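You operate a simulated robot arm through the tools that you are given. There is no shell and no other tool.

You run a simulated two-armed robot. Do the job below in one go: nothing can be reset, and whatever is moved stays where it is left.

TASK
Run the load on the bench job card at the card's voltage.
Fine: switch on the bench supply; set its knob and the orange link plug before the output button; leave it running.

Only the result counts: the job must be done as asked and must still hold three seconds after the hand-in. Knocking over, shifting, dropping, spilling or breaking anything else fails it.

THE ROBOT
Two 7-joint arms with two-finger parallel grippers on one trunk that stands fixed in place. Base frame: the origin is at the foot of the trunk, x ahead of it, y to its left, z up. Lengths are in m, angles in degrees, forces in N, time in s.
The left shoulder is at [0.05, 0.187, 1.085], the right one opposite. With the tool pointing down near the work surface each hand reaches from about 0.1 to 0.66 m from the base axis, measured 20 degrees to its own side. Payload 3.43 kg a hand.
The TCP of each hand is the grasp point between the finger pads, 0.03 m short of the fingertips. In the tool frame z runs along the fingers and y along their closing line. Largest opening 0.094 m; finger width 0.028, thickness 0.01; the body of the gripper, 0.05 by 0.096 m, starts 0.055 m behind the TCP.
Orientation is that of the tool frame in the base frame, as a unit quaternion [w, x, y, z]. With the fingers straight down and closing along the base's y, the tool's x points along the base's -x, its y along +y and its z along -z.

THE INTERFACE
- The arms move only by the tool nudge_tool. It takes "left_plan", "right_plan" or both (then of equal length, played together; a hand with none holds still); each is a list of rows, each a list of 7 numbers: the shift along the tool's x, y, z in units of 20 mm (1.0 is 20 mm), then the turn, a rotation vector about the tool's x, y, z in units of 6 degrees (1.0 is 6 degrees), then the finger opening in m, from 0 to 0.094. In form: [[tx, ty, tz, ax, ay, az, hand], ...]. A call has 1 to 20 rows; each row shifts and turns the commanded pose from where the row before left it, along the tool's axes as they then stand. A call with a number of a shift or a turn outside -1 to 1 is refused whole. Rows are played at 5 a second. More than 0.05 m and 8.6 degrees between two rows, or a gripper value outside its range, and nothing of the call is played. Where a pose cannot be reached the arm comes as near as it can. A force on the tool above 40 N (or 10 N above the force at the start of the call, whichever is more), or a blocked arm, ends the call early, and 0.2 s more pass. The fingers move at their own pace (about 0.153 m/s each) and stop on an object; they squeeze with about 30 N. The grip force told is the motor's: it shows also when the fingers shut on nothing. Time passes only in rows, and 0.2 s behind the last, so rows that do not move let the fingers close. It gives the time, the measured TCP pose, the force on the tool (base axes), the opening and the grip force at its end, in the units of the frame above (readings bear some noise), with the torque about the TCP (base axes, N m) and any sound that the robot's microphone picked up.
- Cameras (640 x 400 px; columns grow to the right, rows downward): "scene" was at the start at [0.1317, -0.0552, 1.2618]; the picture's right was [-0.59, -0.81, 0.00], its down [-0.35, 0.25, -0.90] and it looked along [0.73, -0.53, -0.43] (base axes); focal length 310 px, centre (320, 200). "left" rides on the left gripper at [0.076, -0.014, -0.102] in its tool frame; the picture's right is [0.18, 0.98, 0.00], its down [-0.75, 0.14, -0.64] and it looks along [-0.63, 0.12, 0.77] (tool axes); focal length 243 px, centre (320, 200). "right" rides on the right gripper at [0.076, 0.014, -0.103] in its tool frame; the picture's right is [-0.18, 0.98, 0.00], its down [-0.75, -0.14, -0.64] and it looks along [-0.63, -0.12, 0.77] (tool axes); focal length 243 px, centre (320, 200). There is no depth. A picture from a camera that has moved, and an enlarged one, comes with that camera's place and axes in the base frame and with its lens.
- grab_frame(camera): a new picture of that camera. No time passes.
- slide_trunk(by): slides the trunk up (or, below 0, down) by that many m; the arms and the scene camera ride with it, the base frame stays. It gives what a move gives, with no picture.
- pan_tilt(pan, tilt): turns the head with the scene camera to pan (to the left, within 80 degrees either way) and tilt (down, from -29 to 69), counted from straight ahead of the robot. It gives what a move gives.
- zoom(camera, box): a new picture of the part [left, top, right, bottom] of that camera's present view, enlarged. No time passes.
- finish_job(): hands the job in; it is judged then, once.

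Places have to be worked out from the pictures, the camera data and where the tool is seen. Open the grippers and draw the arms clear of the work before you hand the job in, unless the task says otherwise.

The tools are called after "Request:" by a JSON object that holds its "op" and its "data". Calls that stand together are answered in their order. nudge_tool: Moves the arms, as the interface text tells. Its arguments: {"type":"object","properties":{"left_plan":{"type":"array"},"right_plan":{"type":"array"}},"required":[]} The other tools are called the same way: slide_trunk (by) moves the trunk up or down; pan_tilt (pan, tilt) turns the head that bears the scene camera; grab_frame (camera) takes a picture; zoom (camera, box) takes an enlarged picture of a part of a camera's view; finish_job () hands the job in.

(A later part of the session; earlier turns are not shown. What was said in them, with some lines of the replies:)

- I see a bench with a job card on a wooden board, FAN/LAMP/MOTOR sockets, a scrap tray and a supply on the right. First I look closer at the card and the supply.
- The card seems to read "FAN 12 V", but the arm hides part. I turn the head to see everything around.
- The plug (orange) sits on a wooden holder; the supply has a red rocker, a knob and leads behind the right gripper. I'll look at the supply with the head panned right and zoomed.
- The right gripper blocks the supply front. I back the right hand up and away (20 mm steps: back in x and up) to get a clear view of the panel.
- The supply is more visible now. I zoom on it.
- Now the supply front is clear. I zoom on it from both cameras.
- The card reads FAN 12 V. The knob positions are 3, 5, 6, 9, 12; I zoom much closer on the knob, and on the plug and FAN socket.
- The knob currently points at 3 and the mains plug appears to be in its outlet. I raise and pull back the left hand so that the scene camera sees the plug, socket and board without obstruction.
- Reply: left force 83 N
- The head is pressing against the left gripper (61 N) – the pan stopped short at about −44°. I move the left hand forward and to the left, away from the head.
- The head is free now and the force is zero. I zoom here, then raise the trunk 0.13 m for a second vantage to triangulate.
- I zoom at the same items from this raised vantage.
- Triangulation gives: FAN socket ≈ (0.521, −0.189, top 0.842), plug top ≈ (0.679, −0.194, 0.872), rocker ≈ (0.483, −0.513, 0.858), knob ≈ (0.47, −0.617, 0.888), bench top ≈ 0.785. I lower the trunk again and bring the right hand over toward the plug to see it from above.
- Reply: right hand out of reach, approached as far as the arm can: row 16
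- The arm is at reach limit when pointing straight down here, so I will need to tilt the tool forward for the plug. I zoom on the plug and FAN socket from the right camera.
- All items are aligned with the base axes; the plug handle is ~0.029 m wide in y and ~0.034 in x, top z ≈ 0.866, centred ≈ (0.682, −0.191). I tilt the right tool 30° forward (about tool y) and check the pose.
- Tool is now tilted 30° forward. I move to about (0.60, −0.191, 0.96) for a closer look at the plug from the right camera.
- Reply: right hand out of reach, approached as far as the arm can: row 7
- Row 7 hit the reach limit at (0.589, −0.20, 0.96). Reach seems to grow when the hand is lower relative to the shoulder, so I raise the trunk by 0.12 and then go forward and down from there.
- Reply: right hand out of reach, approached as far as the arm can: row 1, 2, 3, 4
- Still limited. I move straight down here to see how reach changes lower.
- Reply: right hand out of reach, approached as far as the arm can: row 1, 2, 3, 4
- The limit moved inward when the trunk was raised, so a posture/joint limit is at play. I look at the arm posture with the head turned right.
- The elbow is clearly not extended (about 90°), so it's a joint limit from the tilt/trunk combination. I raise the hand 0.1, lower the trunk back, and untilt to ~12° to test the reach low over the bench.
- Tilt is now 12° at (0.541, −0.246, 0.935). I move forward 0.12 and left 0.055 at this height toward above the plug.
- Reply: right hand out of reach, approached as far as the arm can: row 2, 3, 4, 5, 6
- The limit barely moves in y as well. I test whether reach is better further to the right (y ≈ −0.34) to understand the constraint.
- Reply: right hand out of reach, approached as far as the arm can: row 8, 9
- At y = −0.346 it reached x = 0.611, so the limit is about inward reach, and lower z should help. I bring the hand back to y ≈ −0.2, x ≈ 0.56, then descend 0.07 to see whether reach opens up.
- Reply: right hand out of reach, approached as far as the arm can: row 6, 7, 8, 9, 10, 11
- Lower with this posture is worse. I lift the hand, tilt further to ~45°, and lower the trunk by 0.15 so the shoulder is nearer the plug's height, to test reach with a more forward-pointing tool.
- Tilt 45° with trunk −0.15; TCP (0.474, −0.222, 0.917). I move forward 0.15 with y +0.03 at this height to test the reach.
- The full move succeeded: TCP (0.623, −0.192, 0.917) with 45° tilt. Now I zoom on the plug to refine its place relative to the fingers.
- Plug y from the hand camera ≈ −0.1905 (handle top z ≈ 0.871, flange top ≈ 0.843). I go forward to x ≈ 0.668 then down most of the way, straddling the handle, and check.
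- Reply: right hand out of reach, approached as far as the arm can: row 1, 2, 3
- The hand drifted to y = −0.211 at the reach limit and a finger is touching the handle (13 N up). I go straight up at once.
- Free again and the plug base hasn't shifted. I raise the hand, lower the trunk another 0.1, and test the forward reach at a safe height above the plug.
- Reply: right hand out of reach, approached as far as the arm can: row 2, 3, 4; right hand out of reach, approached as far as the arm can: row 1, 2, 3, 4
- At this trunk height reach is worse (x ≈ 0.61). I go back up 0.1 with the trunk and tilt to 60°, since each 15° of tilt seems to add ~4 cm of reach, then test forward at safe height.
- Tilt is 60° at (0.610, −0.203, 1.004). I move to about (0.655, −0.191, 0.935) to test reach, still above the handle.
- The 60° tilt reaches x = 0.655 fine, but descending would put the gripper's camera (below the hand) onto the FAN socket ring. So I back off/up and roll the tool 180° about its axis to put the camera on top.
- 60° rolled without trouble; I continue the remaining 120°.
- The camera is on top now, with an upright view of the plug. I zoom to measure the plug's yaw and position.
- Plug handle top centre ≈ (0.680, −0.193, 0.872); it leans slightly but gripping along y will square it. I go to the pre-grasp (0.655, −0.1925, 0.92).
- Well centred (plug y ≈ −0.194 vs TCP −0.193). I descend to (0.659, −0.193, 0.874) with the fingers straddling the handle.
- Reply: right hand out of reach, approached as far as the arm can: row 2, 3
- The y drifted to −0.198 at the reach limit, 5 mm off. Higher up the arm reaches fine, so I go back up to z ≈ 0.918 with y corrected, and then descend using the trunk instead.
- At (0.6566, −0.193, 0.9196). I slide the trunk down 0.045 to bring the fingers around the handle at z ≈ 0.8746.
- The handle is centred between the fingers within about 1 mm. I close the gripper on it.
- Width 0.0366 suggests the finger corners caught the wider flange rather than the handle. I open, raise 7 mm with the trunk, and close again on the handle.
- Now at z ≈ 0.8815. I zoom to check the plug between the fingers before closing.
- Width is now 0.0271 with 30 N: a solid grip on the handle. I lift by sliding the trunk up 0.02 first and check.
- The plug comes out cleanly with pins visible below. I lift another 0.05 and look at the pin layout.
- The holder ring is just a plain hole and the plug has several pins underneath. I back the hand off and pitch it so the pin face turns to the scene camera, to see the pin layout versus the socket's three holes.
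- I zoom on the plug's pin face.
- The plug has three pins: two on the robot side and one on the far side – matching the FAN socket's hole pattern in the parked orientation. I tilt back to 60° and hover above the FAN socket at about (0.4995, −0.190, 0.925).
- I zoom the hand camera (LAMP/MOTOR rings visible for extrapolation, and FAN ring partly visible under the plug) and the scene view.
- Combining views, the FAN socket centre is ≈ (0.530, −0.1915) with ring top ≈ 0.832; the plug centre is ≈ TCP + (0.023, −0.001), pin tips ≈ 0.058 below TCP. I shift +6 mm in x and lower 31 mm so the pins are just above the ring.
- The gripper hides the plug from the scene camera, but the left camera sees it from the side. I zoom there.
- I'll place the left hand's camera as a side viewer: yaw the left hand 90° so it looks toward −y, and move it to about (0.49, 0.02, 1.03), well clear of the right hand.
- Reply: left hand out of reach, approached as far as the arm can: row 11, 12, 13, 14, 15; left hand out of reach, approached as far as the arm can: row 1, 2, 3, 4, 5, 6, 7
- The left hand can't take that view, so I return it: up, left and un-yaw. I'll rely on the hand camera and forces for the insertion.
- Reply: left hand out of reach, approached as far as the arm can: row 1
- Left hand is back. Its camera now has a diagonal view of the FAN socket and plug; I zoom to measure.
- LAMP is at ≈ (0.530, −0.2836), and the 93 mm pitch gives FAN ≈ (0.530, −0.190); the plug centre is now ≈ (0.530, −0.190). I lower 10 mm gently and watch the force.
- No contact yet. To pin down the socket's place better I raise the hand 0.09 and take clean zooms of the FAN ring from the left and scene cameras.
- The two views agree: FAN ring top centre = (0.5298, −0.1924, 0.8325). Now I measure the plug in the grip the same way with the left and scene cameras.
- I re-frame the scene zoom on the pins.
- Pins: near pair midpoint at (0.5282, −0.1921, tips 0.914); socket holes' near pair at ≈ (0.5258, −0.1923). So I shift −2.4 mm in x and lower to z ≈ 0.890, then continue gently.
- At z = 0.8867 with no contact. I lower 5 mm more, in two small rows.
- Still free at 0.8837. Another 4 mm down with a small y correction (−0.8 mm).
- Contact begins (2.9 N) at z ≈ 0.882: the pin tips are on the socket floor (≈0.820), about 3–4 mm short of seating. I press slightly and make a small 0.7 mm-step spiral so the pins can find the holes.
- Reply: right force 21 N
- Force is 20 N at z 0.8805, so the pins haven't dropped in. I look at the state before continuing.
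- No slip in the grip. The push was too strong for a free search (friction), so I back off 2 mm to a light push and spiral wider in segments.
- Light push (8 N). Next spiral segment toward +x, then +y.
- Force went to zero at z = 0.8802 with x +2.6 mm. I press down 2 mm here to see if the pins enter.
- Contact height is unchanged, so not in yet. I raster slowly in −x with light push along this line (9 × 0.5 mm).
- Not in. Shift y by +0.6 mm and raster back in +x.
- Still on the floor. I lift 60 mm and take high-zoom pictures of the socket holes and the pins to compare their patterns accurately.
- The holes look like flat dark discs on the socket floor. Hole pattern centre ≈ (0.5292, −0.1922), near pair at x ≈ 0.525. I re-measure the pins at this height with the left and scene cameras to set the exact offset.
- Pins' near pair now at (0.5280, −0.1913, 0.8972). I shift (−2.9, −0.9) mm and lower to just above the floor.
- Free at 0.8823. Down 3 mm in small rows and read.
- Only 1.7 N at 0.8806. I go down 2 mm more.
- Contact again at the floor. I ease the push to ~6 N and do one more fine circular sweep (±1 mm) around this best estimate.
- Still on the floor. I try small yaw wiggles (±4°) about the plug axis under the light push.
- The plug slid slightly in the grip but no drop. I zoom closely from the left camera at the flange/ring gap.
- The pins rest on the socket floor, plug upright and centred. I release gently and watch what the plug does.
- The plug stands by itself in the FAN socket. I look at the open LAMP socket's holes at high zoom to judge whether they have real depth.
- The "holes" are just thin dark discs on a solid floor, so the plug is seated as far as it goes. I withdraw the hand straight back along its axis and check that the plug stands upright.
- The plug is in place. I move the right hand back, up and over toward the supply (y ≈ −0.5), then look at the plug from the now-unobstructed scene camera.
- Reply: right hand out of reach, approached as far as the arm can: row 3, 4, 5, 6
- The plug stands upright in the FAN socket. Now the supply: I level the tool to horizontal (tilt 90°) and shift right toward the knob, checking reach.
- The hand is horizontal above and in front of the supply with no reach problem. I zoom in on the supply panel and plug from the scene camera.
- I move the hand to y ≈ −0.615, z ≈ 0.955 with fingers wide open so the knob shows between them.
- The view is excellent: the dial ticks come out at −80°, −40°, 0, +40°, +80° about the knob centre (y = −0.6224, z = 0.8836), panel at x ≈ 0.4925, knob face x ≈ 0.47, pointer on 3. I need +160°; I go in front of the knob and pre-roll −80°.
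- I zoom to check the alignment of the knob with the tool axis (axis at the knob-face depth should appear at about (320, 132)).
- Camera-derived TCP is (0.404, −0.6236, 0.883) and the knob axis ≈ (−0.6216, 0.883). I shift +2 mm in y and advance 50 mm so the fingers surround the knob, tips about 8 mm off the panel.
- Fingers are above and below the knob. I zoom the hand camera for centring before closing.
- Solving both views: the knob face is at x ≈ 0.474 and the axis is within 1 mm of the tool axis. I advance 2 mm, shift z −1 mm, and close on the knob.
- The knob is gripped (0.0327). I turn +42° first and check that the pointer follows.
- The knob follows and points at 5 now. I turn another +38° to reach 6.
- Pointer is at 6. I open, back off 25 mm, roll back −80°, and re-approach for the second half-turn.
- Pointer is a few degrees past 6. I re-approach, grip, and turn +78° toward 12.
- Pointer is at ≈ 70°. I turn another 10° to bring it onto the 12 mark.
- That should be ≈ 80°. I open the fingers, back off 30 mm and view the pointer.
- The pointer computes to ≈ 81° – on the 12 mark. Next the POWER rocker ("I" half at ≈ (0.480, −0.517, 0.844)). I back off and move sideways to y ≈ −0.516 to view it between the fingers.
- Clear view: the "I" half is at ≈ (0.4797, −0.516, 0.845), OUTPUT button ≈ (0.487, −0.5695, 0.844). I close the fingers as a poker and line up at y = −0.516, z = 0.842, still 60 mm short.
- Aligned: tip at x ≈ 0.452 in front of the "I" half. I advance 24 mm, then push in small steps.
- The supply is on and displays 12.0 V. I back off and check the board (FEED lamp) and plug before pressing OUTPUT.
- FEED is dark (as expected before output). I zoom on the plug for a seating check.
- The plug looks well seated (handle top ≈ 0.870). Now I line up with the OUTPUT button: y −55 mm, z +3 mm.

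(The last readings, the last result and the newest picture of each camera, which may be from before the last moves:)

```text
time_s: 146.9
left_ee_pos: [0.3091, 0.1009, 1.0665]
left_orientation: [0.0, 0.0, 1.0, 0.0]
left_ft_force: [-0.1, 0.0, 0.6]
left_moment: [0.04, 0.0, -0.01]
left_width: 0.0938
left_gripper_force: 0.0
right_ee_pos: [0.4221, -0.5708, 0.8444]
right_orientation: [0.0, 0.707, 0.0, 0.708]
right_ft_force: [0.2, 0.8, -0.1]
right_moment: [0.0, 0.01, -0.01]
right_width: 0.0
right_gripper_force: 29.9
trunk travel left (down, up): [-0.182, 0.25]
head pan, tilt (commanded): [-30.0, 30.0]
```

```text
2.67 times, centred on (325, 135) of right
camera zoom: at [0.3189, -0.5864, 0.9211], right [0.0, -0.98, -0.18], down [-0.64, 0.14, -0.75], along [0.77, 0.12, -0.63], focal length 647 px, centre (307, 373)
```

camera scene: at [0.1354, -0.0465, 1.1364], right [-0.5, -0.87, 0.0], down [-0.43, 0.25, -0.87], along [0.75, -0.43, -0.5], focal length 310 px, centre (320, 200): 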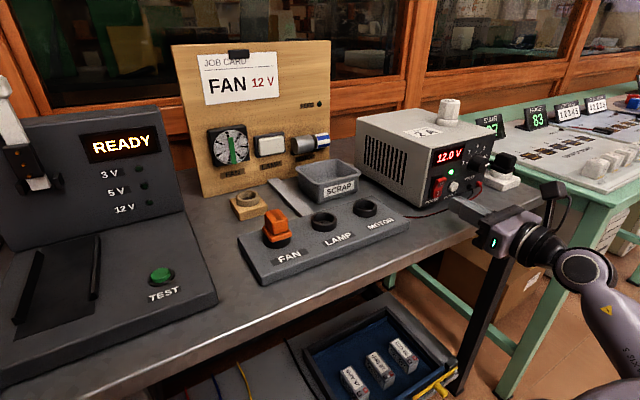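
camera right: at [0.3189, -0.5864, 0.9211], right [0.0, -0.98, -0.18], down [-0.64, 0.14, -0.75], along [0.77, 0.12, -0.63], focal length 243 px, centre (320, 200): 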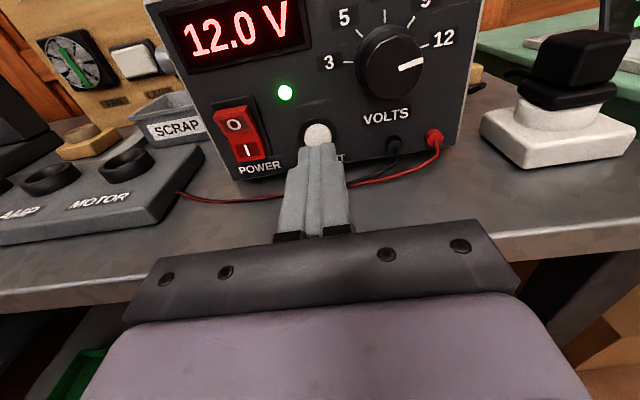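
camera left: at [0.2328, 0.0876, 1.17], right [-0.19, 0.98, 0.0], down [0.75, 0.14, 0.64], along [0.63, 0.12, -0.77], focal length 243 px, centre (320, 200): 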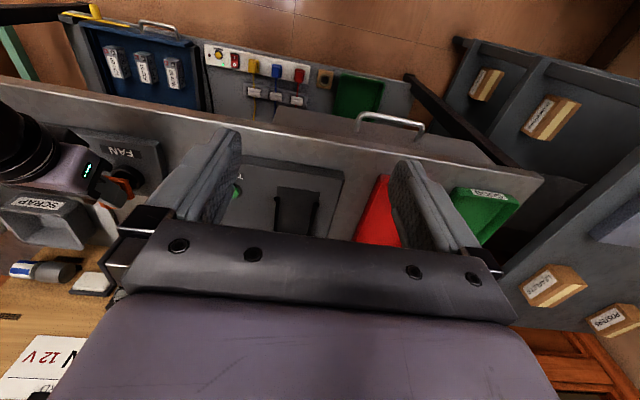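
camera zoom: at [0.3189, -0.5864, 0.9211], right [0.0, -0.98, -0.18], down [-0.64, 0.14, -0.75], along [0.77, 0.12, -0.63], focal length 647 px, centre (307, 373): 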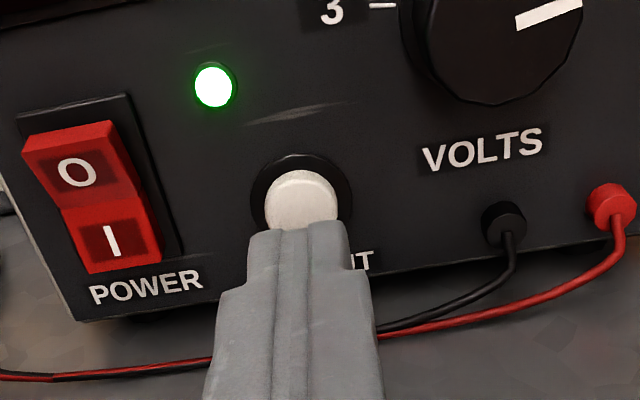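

Nearly centred (2 mm toward +y needed). I advance 24 mm, then push in 4 mm steps while watching.

Request:
{"op": "nudge_tool", "data": {"right_plan": [[0, -0.1, 0.6, 0, 0, 0, 0.0], [0, 0, 0.6, 0, 0, 0, 0.0], [0, 0, 0.15, 0, 0, 0, 0.0]]}}

Request:
{"op": "zoom", "data": {"camera": "right", "box": [250, 60, 400, 210]}}

Request:
{"op": "zoom", "data": {"camera": "scene", "box": [200, 40, 500, 240]}}

```text
time_s: 147.7
left_ee_pos: [0.3092, 0.1016, 1.067]
left_orientation: [0.0, -0.001, 1.0, 0.001]
left_ft_force: [0.5, 0.8, 0.6]
left_moment: [-0.03, -0.01, -0.01]
left_width: 0.094
left_gripper_force: 0.0
right_ee_pos: [0.4484, -0.5672, 0.8446]
right_orientation: [-0.001, 0.707, 0.001, 0.707]
right_ft_force: [0.4, 0.5, 0.5]
right_moment: [-0.01, 0.01, 0.02]
right_width: 0.0
right_gripper_force: 30.4
trunk travel left (down, up): [-0.182, 0.25]
head pan, tilt (commanded): [-30.0, 30.0]
```

```text
2.67 times, centred on (325, 135) of right
camera zoom: at [0.3461, -0.5829, 0.9209], right [0.0, -0.98, -0.18], down [-0.64, 0.14, -0.75], along [0.77, 0.12, -0.63], focal length 647 px, centre (307, 373)
```

zoom: 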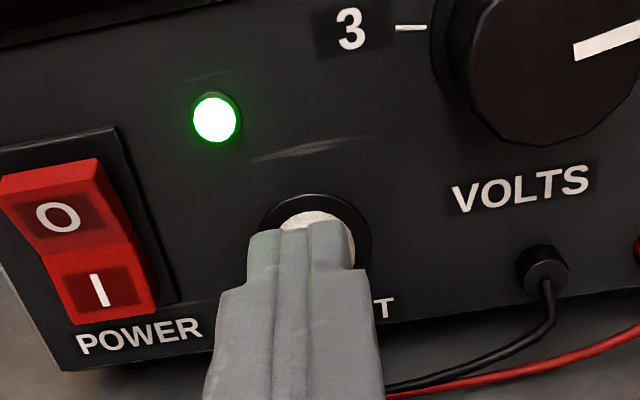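

```text
2.00 times, centred on (350, 140) of scene
camera zoom: at [0.1354, -0.0464, 1.1364], right [-0.5, -0.87, 0.0], down [-0.43, 0.25, -0.87], along [0.75, -0.43, -0.5], focal length 621 px, centre (260, 320)
```

zoom: 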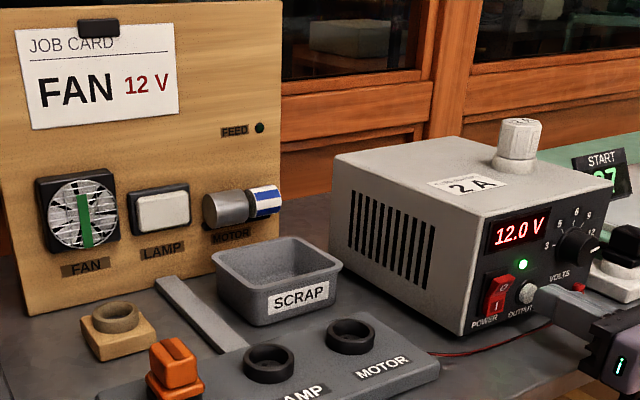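

Tip at 0.479, just touching. I push 4 mm further and check.

Request:
{"op": "nudge_tool", "data": {"right_plan": [[0, 0, 0.1, 0, 0, 0, 0.0], [0, 0, 0.1, 0, 0, 0, 0.0], [0, 0, 0, 0, 0, 0, 0.0]]}}

Request:
{"op": "zoom", "data": {"camera": "scene", "box": [200, 40, 500, 240]}}

```text
time_s: 148.5
left_ee_pos: [0.3078, 0.1022, 1.0673]
left_orientation: [-0.001, -0.002, 1.0, 0.0]
left_ft_force: [-0.6, 0.1, -0.5]
left_moment: [-0.01, 0.0, 0.0]
left_width: 0.0937
left_gripper_force: 0.1
right_ee_pos: [0.4528, -0.5666, 0.844]
right_orientation: [0.0, 0.706, 0.0, 0.708]
right_ft_force: [0.6, 0.1, -0.5]
right_moment: [-0.03, 0.0, 0.0]
right_width: 0.0
right_gripper_force: 30.3
trunk travel left (down, up): [-0.182, 0.25]
head pan, tilt (commanded): [-30.0, 30.0]
```

```text
2.00 times, centred on (350, 140) of scene
camera zoom: at [0.1354, -0.0464, 1.1364], right [-0.5, -0.87, 0.0], down [-0.43, 0.25, -0.87], along [0.75, -0.43, -0.5], focal length 621 px, centre (260, 320)
```

zoom: 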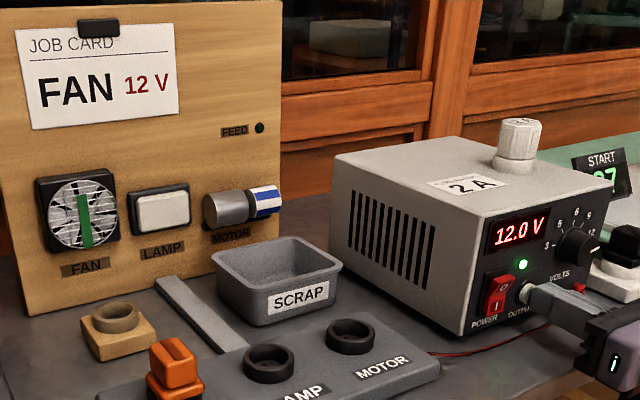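

No contact force yet. I push another 4 mm, in 2 mm rows.

Request:
{"op": "nudge_tool", "data": {"right_plan": [[0, 0, 0.1, 0, 0, 0, 0.0], [0, 0, 0.1, 0, 0, 0, 0.0], [0, 0, 0, 0, 0, 0, 0.0]]}}

Request:
{"op": "zoom", "data": {"camera": "scene", "box": [200, 40, 500, 240]}}

Request:
{"op": "zoom", "data": {"camera": "right", "box": [250, 60, 400, 210]}}

```text
time_s: 149.3
left_ee_pos: [0.3097, 0.1017, 1.0662]
left_orientation: [0.0, 0.0, 1.0, 0.0]
left_ft_force: [-0.3, 0.3, -0.4]
left_moment: [-0.03, 0.01, -0.02]
left_width: 0.0942
left_gripper_force: 0.1
right_ee_pos: [0.4564, -0.5667, 0.8449]
right_orientation: [-0.001, 0.707, 0.001, 0.708]
right_ft_force: [-0.3, 0.2, 0.5]
right_moment: [0.04, -0.02, 0.01]
right_width: 0.0
right_gripper_force: 29.8
trunk travel left (down, up): [-0.182, 0.25]
head pan, tilt (commanded): [-30.0, 30.0]
```

```text
2.00 times, centred on (350, 140) of scene
camera zoom: at [0.1354, -0.0464, 1.1364], right [-0.5, -0.87, 0.0], down [-0.43, 0.25, -0.87], along [0.75, -0.43, -0.5], focal length 621 px, centre (260, 320)
```

zoom: 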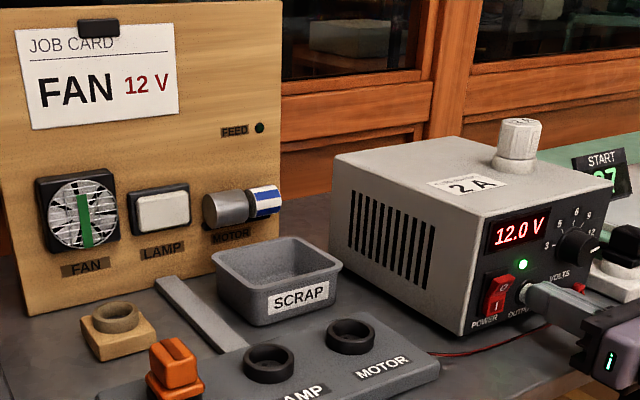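

```text
2.67 times, centred on (325, 135) of right
camera zoom: at [0.3548, -0.5828, 0.9204], right [0.0, -0.98, -0.18], down [-0.64, 0.14, -0.75], along [0.77, 0.12, -0.63], focal length 647 px, centre (307, 373)
```

zoom: 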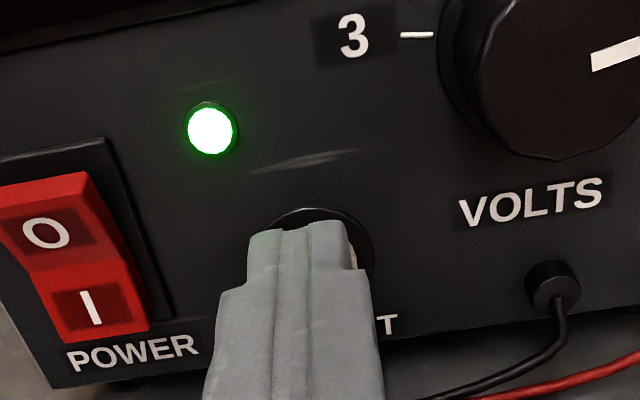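

Tip at 0.4878, no force yet. I continue 3 mm.

Request:
{"op": "nudge_tool", "data": {"right_plan": [[0, 0, 0.075, 0, 0, 0, 0.0], [0, 0, 0.075, 0, 0, 0, 0.0], [0, 0, 0, 0, 0, 0, 0.0]]}}

Request:
{"op": "zoom", "data": {"camera": "scene", "box": [200, 40, 500, 240]}}

```text
time_s: 150.1
left_ee_pos: [0.3093, 0.1014, 1.0665]
left_orientation: [0.0, -0.001, 1.0, 0.0]
left_ft_force: [-0.6, 0.4, 0.0]
left_moment: [-0.01, 0.0, 0.0]
left_width: 0.094
left_gripper_force: 0.0
right_ee_pos: [0.4589, -0.5663, 0.8455]
right_orientation: [0.0, 0.706, 0.0, 0.708]
right_ft_force: [-2.3, -0.7, -0.3]
right_moment: [0.01, 0.02, -0.02]
right_width: 0.0
right_gripper_force: 30.2
trunk travel left (down, up): [-0.182, 0.25]
head pan, tilt (commanded): [-30.0, 30.0]
heard: click
```

```text
2.00 times, centred on (350, 140) of scene
camera zoom: at [0.1354, -0.0465, 1.1364], right [-0.5, -0.87, 0.0], down [-0.43, 0.25, -0.87], along [0.75, -0.43, -0.5], focal length 621 px, centre (260, 320)
```

zoom: 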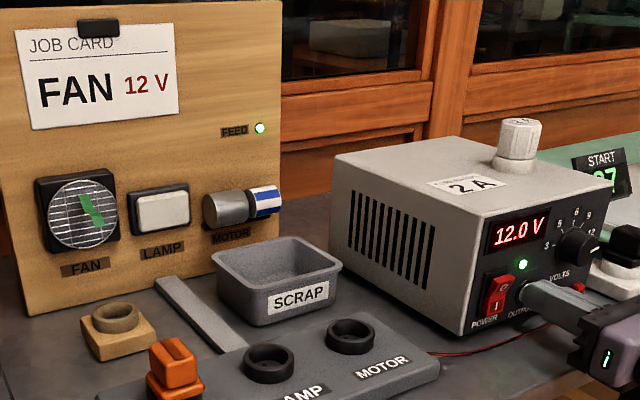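

Click heard; the FEED lamp lights and the fan is turning. I withdraw straight back and check that it keeps running.

Request:
{"op": "nudge_tool", "data": {"right_plan": [[0, 0, -0.5, 0, 0, 0, 0.0], [0, 0, -1, 0, 0, 0, 0.0], [0, 0, -1, 0, 0, 0, 0.0], [0, 0, -1, 0, 0, 0, 0.0]]}}

Request:
{"op": "zoom", "data": {"camera": "scene", "box": [200, 40, 500, 240]}}

Request:
{"op": "zoom", "data": {"camera": "right", "box": [200, 20, 460, 210]}}

```text
time_s: 151.1
left_ee_pos: [0.309, 0.1011, 1.0687]
left_orientation: [0.0, -0.001, 1.0, -0.001]
left_ft_force: [0.1, -0.8, 0.7]
left_moment: [-0.01, 0.01, -0.01]
left_width: 0.0939
left_gripper_force: 0.0
right_ee_pos: [0.3889, -0.5673, 0.8441]
right_orientation: [0.001, 0.707, 0.0, 0.707]
right_ft_force: [0.3, -0.4, 1.6]
right_moment: [0.0, 0.02, 0.04]
right_width: 0.0001
right_gripper_force: 30.4
trunk travel left (down, up): [-0.182, 0.25]
head pan, tilt (commanded): [-30.0, 30.0]
```

```text
2.00 times, centred on (350, 140) of scene
camera zoom: at [0.1355, -0.0464, 1.1364], right [-0.5, -0.87, 0.0], down [-0.43, 0.25, -0.87], along [0.75, -0.43, -0.5], focal length 621 px, centre (260, 320)
```

zoom: 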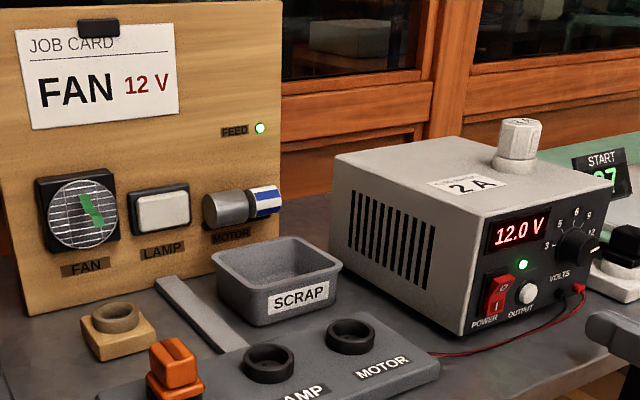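

```text
2.11 times, centred on (330, 115) of right
camera zoom: at [0.2871, -0.5833, 0.9206], right [0.0, -0.98, -0.18], down [-0.64, 0.14, -0.75], along [0.77, 0.12, -0.63], focal length 511 px, centre (299, 379)
```

zoom: 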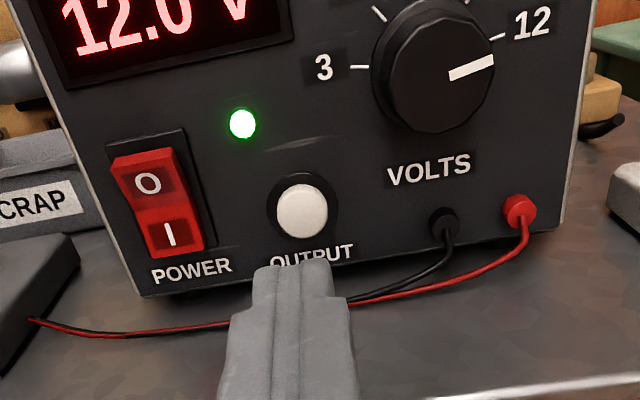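

FEED and the display stay on. I open the gripper and draw the right arm up and back, then check the fan's motion over time.

Request:
{"op": "nudge_tool", "data": {"right_plan": [[0.5, 0, -0.5, 0, 0, 0, 0.03], [1, 0, 0, 0, 0, 0, 0.06], [1, 0, 0, 0, 0, 0, 0.06]]}}

Request:
{"op": "zoom", "data": {"camera": "scene", "box": [200, 110, 280, 180]}}

Request:
{"op": "nudge_tool", "data": {"right_plan": [[1, 0, 0, 0, 0, 0, 0.06], [1, 0, 0, 0, 0, 0, 0.06]]}}

Request:
{"op": "zoom", "data": {"camera": "scene", "box": [200, 110, 280, 180]}}

```text
time_s: 151.9
left_ee_pos: [0.3101, 0.1013, 1.0671]
left_orientation: [0.0, -0.001, 1.0, -0.001]
left_ft_force: [-0.7, 0.1, -1.6]
left_moment: [0.02, -0.03, -0.04]
left_width: 0.0938
left_gripper_force: 0.0
right_ee_pos: [0.3778, -0.5672, 0.8942]
right_orientation: [0.0, 0.707, 0.0, 0.707]
right_ft_force: [0.0, -0.1, -0.2]
right_moment: [0.02, 0.02, 0.02]
right_width: 0.0599
right_gripper_force: 0.1
trunk travel left (down, up): [-0.182, 0.25]
head pan, tilt (commanded): [-30.0, 30.0]
```

```text
5.71 times, centred on (240, 145) of scene
camera zoom: at [0.1354, -0.0464, 1.1364], right [-0.5, -0.87, 0.0], down [-0.43, 0.25, -0.87], along [0.75, -0.43, -0.5], focal length 1774 px, centre (777, 514)
```

zoom: 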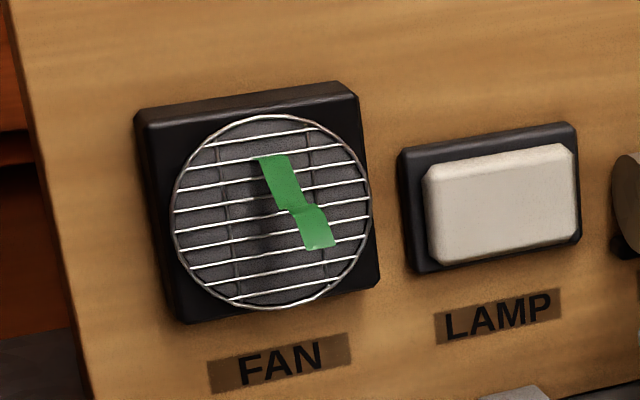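

```text
time_s: 152.5
left_ee_pos: [0.31, 0.1019, 1.0658]
left_orientation: [0.0, -0.001, 1.0, 0.0]
left_ft_force: [-0.5, -0.7, 0.4]
left_moment: [-0.01, 0.0, 0.0]
left_width: 0.0939
left_gripper_force: 0.1
right_ee_pos: [0.3785, -0.5681, 0.9352]
right_orientation: [0.0, 0.707, 0.0, 0.708]
right_ft_force: [0.5, -0.1, -0.1]
right_moment: [-0.01, -0.02, -0.02]
right_width: 0.0599
right_gripper_force: 0.1
trunk travel left (down, up): [-0.182, 0.25]
head pan, tilt (commanded): [-30.0, 30.0]
```

```text
5.71 times, centred on (240, 145) of scene
camera zoom: at [0.1354, -0.0464, 1.1364], right [-0.5, -0.87, 0.0], down [-0.43, 0.25, -0.87], along [0.75, -0.43, -0.5], focal length 1774 px, centre (777, 514)
```

zoom: 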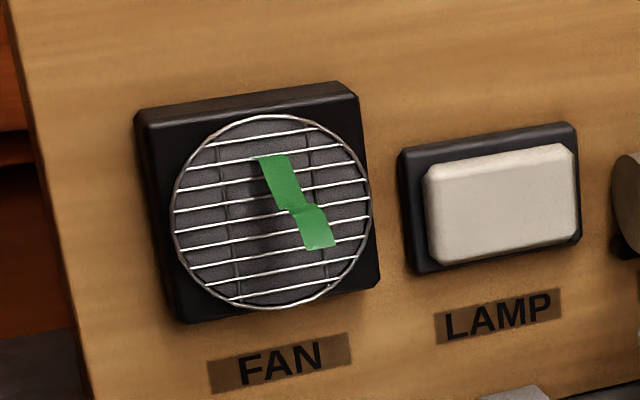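

The fan now runs (blades blurred to a disc, green ribbon blown out). I draw the right arm further up and back, clear of the work, with the gripper open.

Request:
{"op": "nudge_tool", "data": {"right_plan": [[1, 0, 0, 0, 0, 0, 0.08], [1, 0, 0, 0, 0, 0, 0.09], [1, 0, -0.5, 0, 0, 0, 0.09], [1, 0, -0.5, 0, 0, 0, 0.09], [0.5, 0, -0.5, 0, 0, 0, 0.09], [0, 0, 0, 0, 0, 0, 0.09]]}}

Request:
{"op": "grab_frame", "data": {"camera": "scene"}}

Request:
{"op": "zoom", "data": {"camera": "scene", "box": [200, 60, 520, 280]}}

```text
time_s: 153.9
left_ee_pos: [0.3096, 0.101, 1.0676]
left_orientation: [0.0, -0.001, 1.0, 0.0]
left_ft_force: [0.3, -0.2, 0.1]
left_moment: [0.01, -0.01, -0.02]
left_width: 0.0941
left_gripper_force: 0.1
right_ee_pos: [0.3488, -0.5668, 1.0231]
right_orientation: [0.0, 0.707, 0.0, 0.707]
right_ft_force: [-0.7, -0.7, -0.7]
right_moment: [0.01, -0.03, 0.02]
right_width: 0.0901
right_gripper_force: 0.1
trunk travel left (down, up): [-0.182, 0.25]
head pan, tilt (commanded): [-30.0, 30.0]
```

```text
taken
camera scene: at [0.1354, -0.0464, 1.1364], right [-0.5, -0.87, 0.0], down [-0.43, 0.25, -0.87], along [0.75, -0.43, -0.5], focal length 310 px, centre (320, 200)
```

scene: 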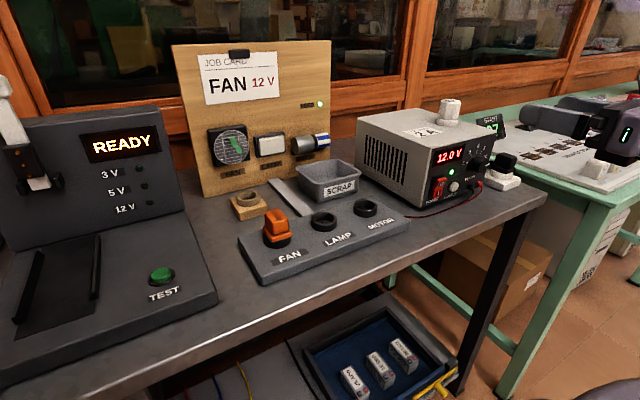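

```text
1.82 times, centred on (360, 170) of scene
camera zoom: at [0.1354, -0.0464, 1.1364], right [-0.5, -0.87, 0.0], down [-0.43, 0.25, -0.87], along [0.75, -0.43, -0.5], focal length 565 px, centre (247, 254)
```

zoom: 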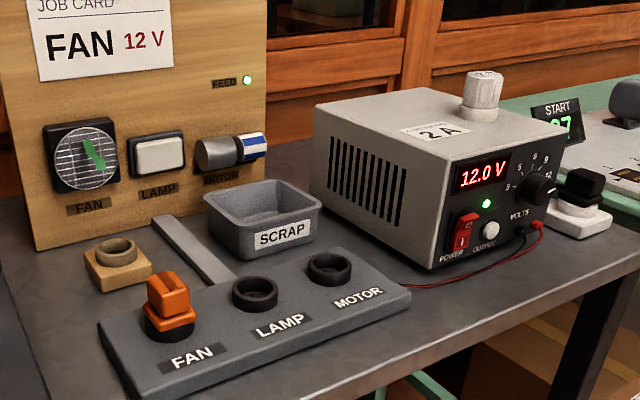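

Everything holds: 12.0 V, FEED lit, fan running, arms clear. I wait about 3 s and re-check before handing in.

Request:
{"op": "nudge_tool", "data": {"right_plan": [[0, 0, 0, 0, 0, 0, 0.09], [0, 0, 0, 0, 0, 0, 0.09], [0, 0, 0, 0, 0, 0, 0.09], [0, 0, 0, 0, 0, 0, 0.09], [0, 0, 0, 0, 0, 0, 0.09], [0, 0, 0, 0, 0, 0, 0.09], [0, 0, 0, 0, 0, 0, 0.09], [0, 0, 0, 0, 0, 0, 0.09], [0, 0, 0, 0, 0, 0, 0.09], [0, 0, 0, 0, 0, 0, 0.09], [0, 0, 0, 0, 0, 0, 0.09], [0, 0, 0, 0, 0, 0, 0.09], [0, 0, 0, 0, 0, 0, 0.09], [0, 0, 0, 0, 0, 0, 0.09], [0, 0, 0, 0, 0, 0, 0.09]]}}

Request:
{"op": "zoom", "data": {"camera": "scene", "box": [200, 60, 520, 280]}}

```text
time_s: 157.1
left_ee_pos: [0.3094, 0.1016, 1.0669]
left_orientation: [0.001, -0.001, 1.0, 0.0]
left_ft_force: [-0.2, 0.0, -0.2]
left_moment: [-0.03, 0.0, 0.02]
left_width: 0.0941
left_gripper_force: 0.0
right_ee_pos: [0.3502, -0.5667, 1.0232]
right_orientation: [0.001, 0.707, -0.001, 0.708]
right_ft_force: [0.6, -0.1, 0.6]
right_moment: [0.01, 0.0, -0.01]
right_width: 0.09
right_gripper_force: 0.1
trunk travel left (down, up): [-0.182, 0.25]
head pan, tilt (commanded): [-30.0, 30.0]
```

```text
1.82 times, centred on (360, 170) of scene
camera zoom: at [0.1354, -0.0464, 1.1364], right [-0.5, -0.87, 0.0], down [-0.43, 0.25, -0.87], along [0.75, -0.43, -0.5], focal length 565 px, centre (247, 254)
```

zoom: 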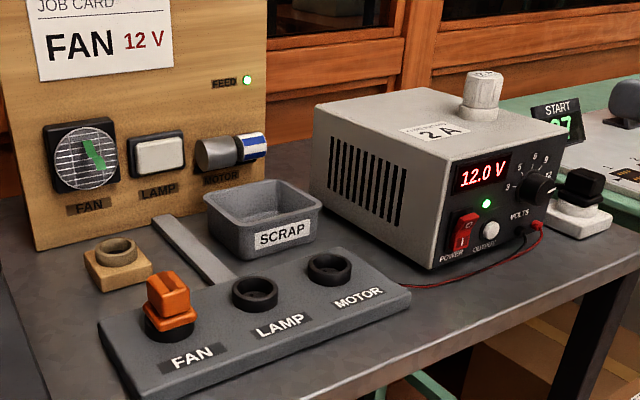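

Three seconds later the fan still runs at 12.0 V, with FEED lit and the plug in the FAN socket. I hand the job in.

Request:
{"op": "finish_job", "data": {}}

```text
The job is handed in.
```

The fan on the job card is running at 12 V, and I left it running when I handed the job in.

- **Card:** it reads FAN, 12 V.
- **Link plug:** the orange plug is in the FAN socket. Its pins rest on the socket floor, because the socket's holes turned out to be flat discs rather than real openings.
- **Supply:** the knob is on 12 and the power is on, with 12.0 V on the display. I set both the knob and the plug before pressing OUTPUT.
- **Check:** OUTPUT clicked, the FEED lamp came on and the fan started. About three seconds later all of it was still running, so I handed in.

While reaching for the plug in its wooden holder, one finger pressed on it with about 13 N and tipped it slightly. The holder did not visibly move. Early on, the head also pushed against the left gripper for a moment, with no lasting effect that I could see.

Both grippers are open and both arms are clear of the work.
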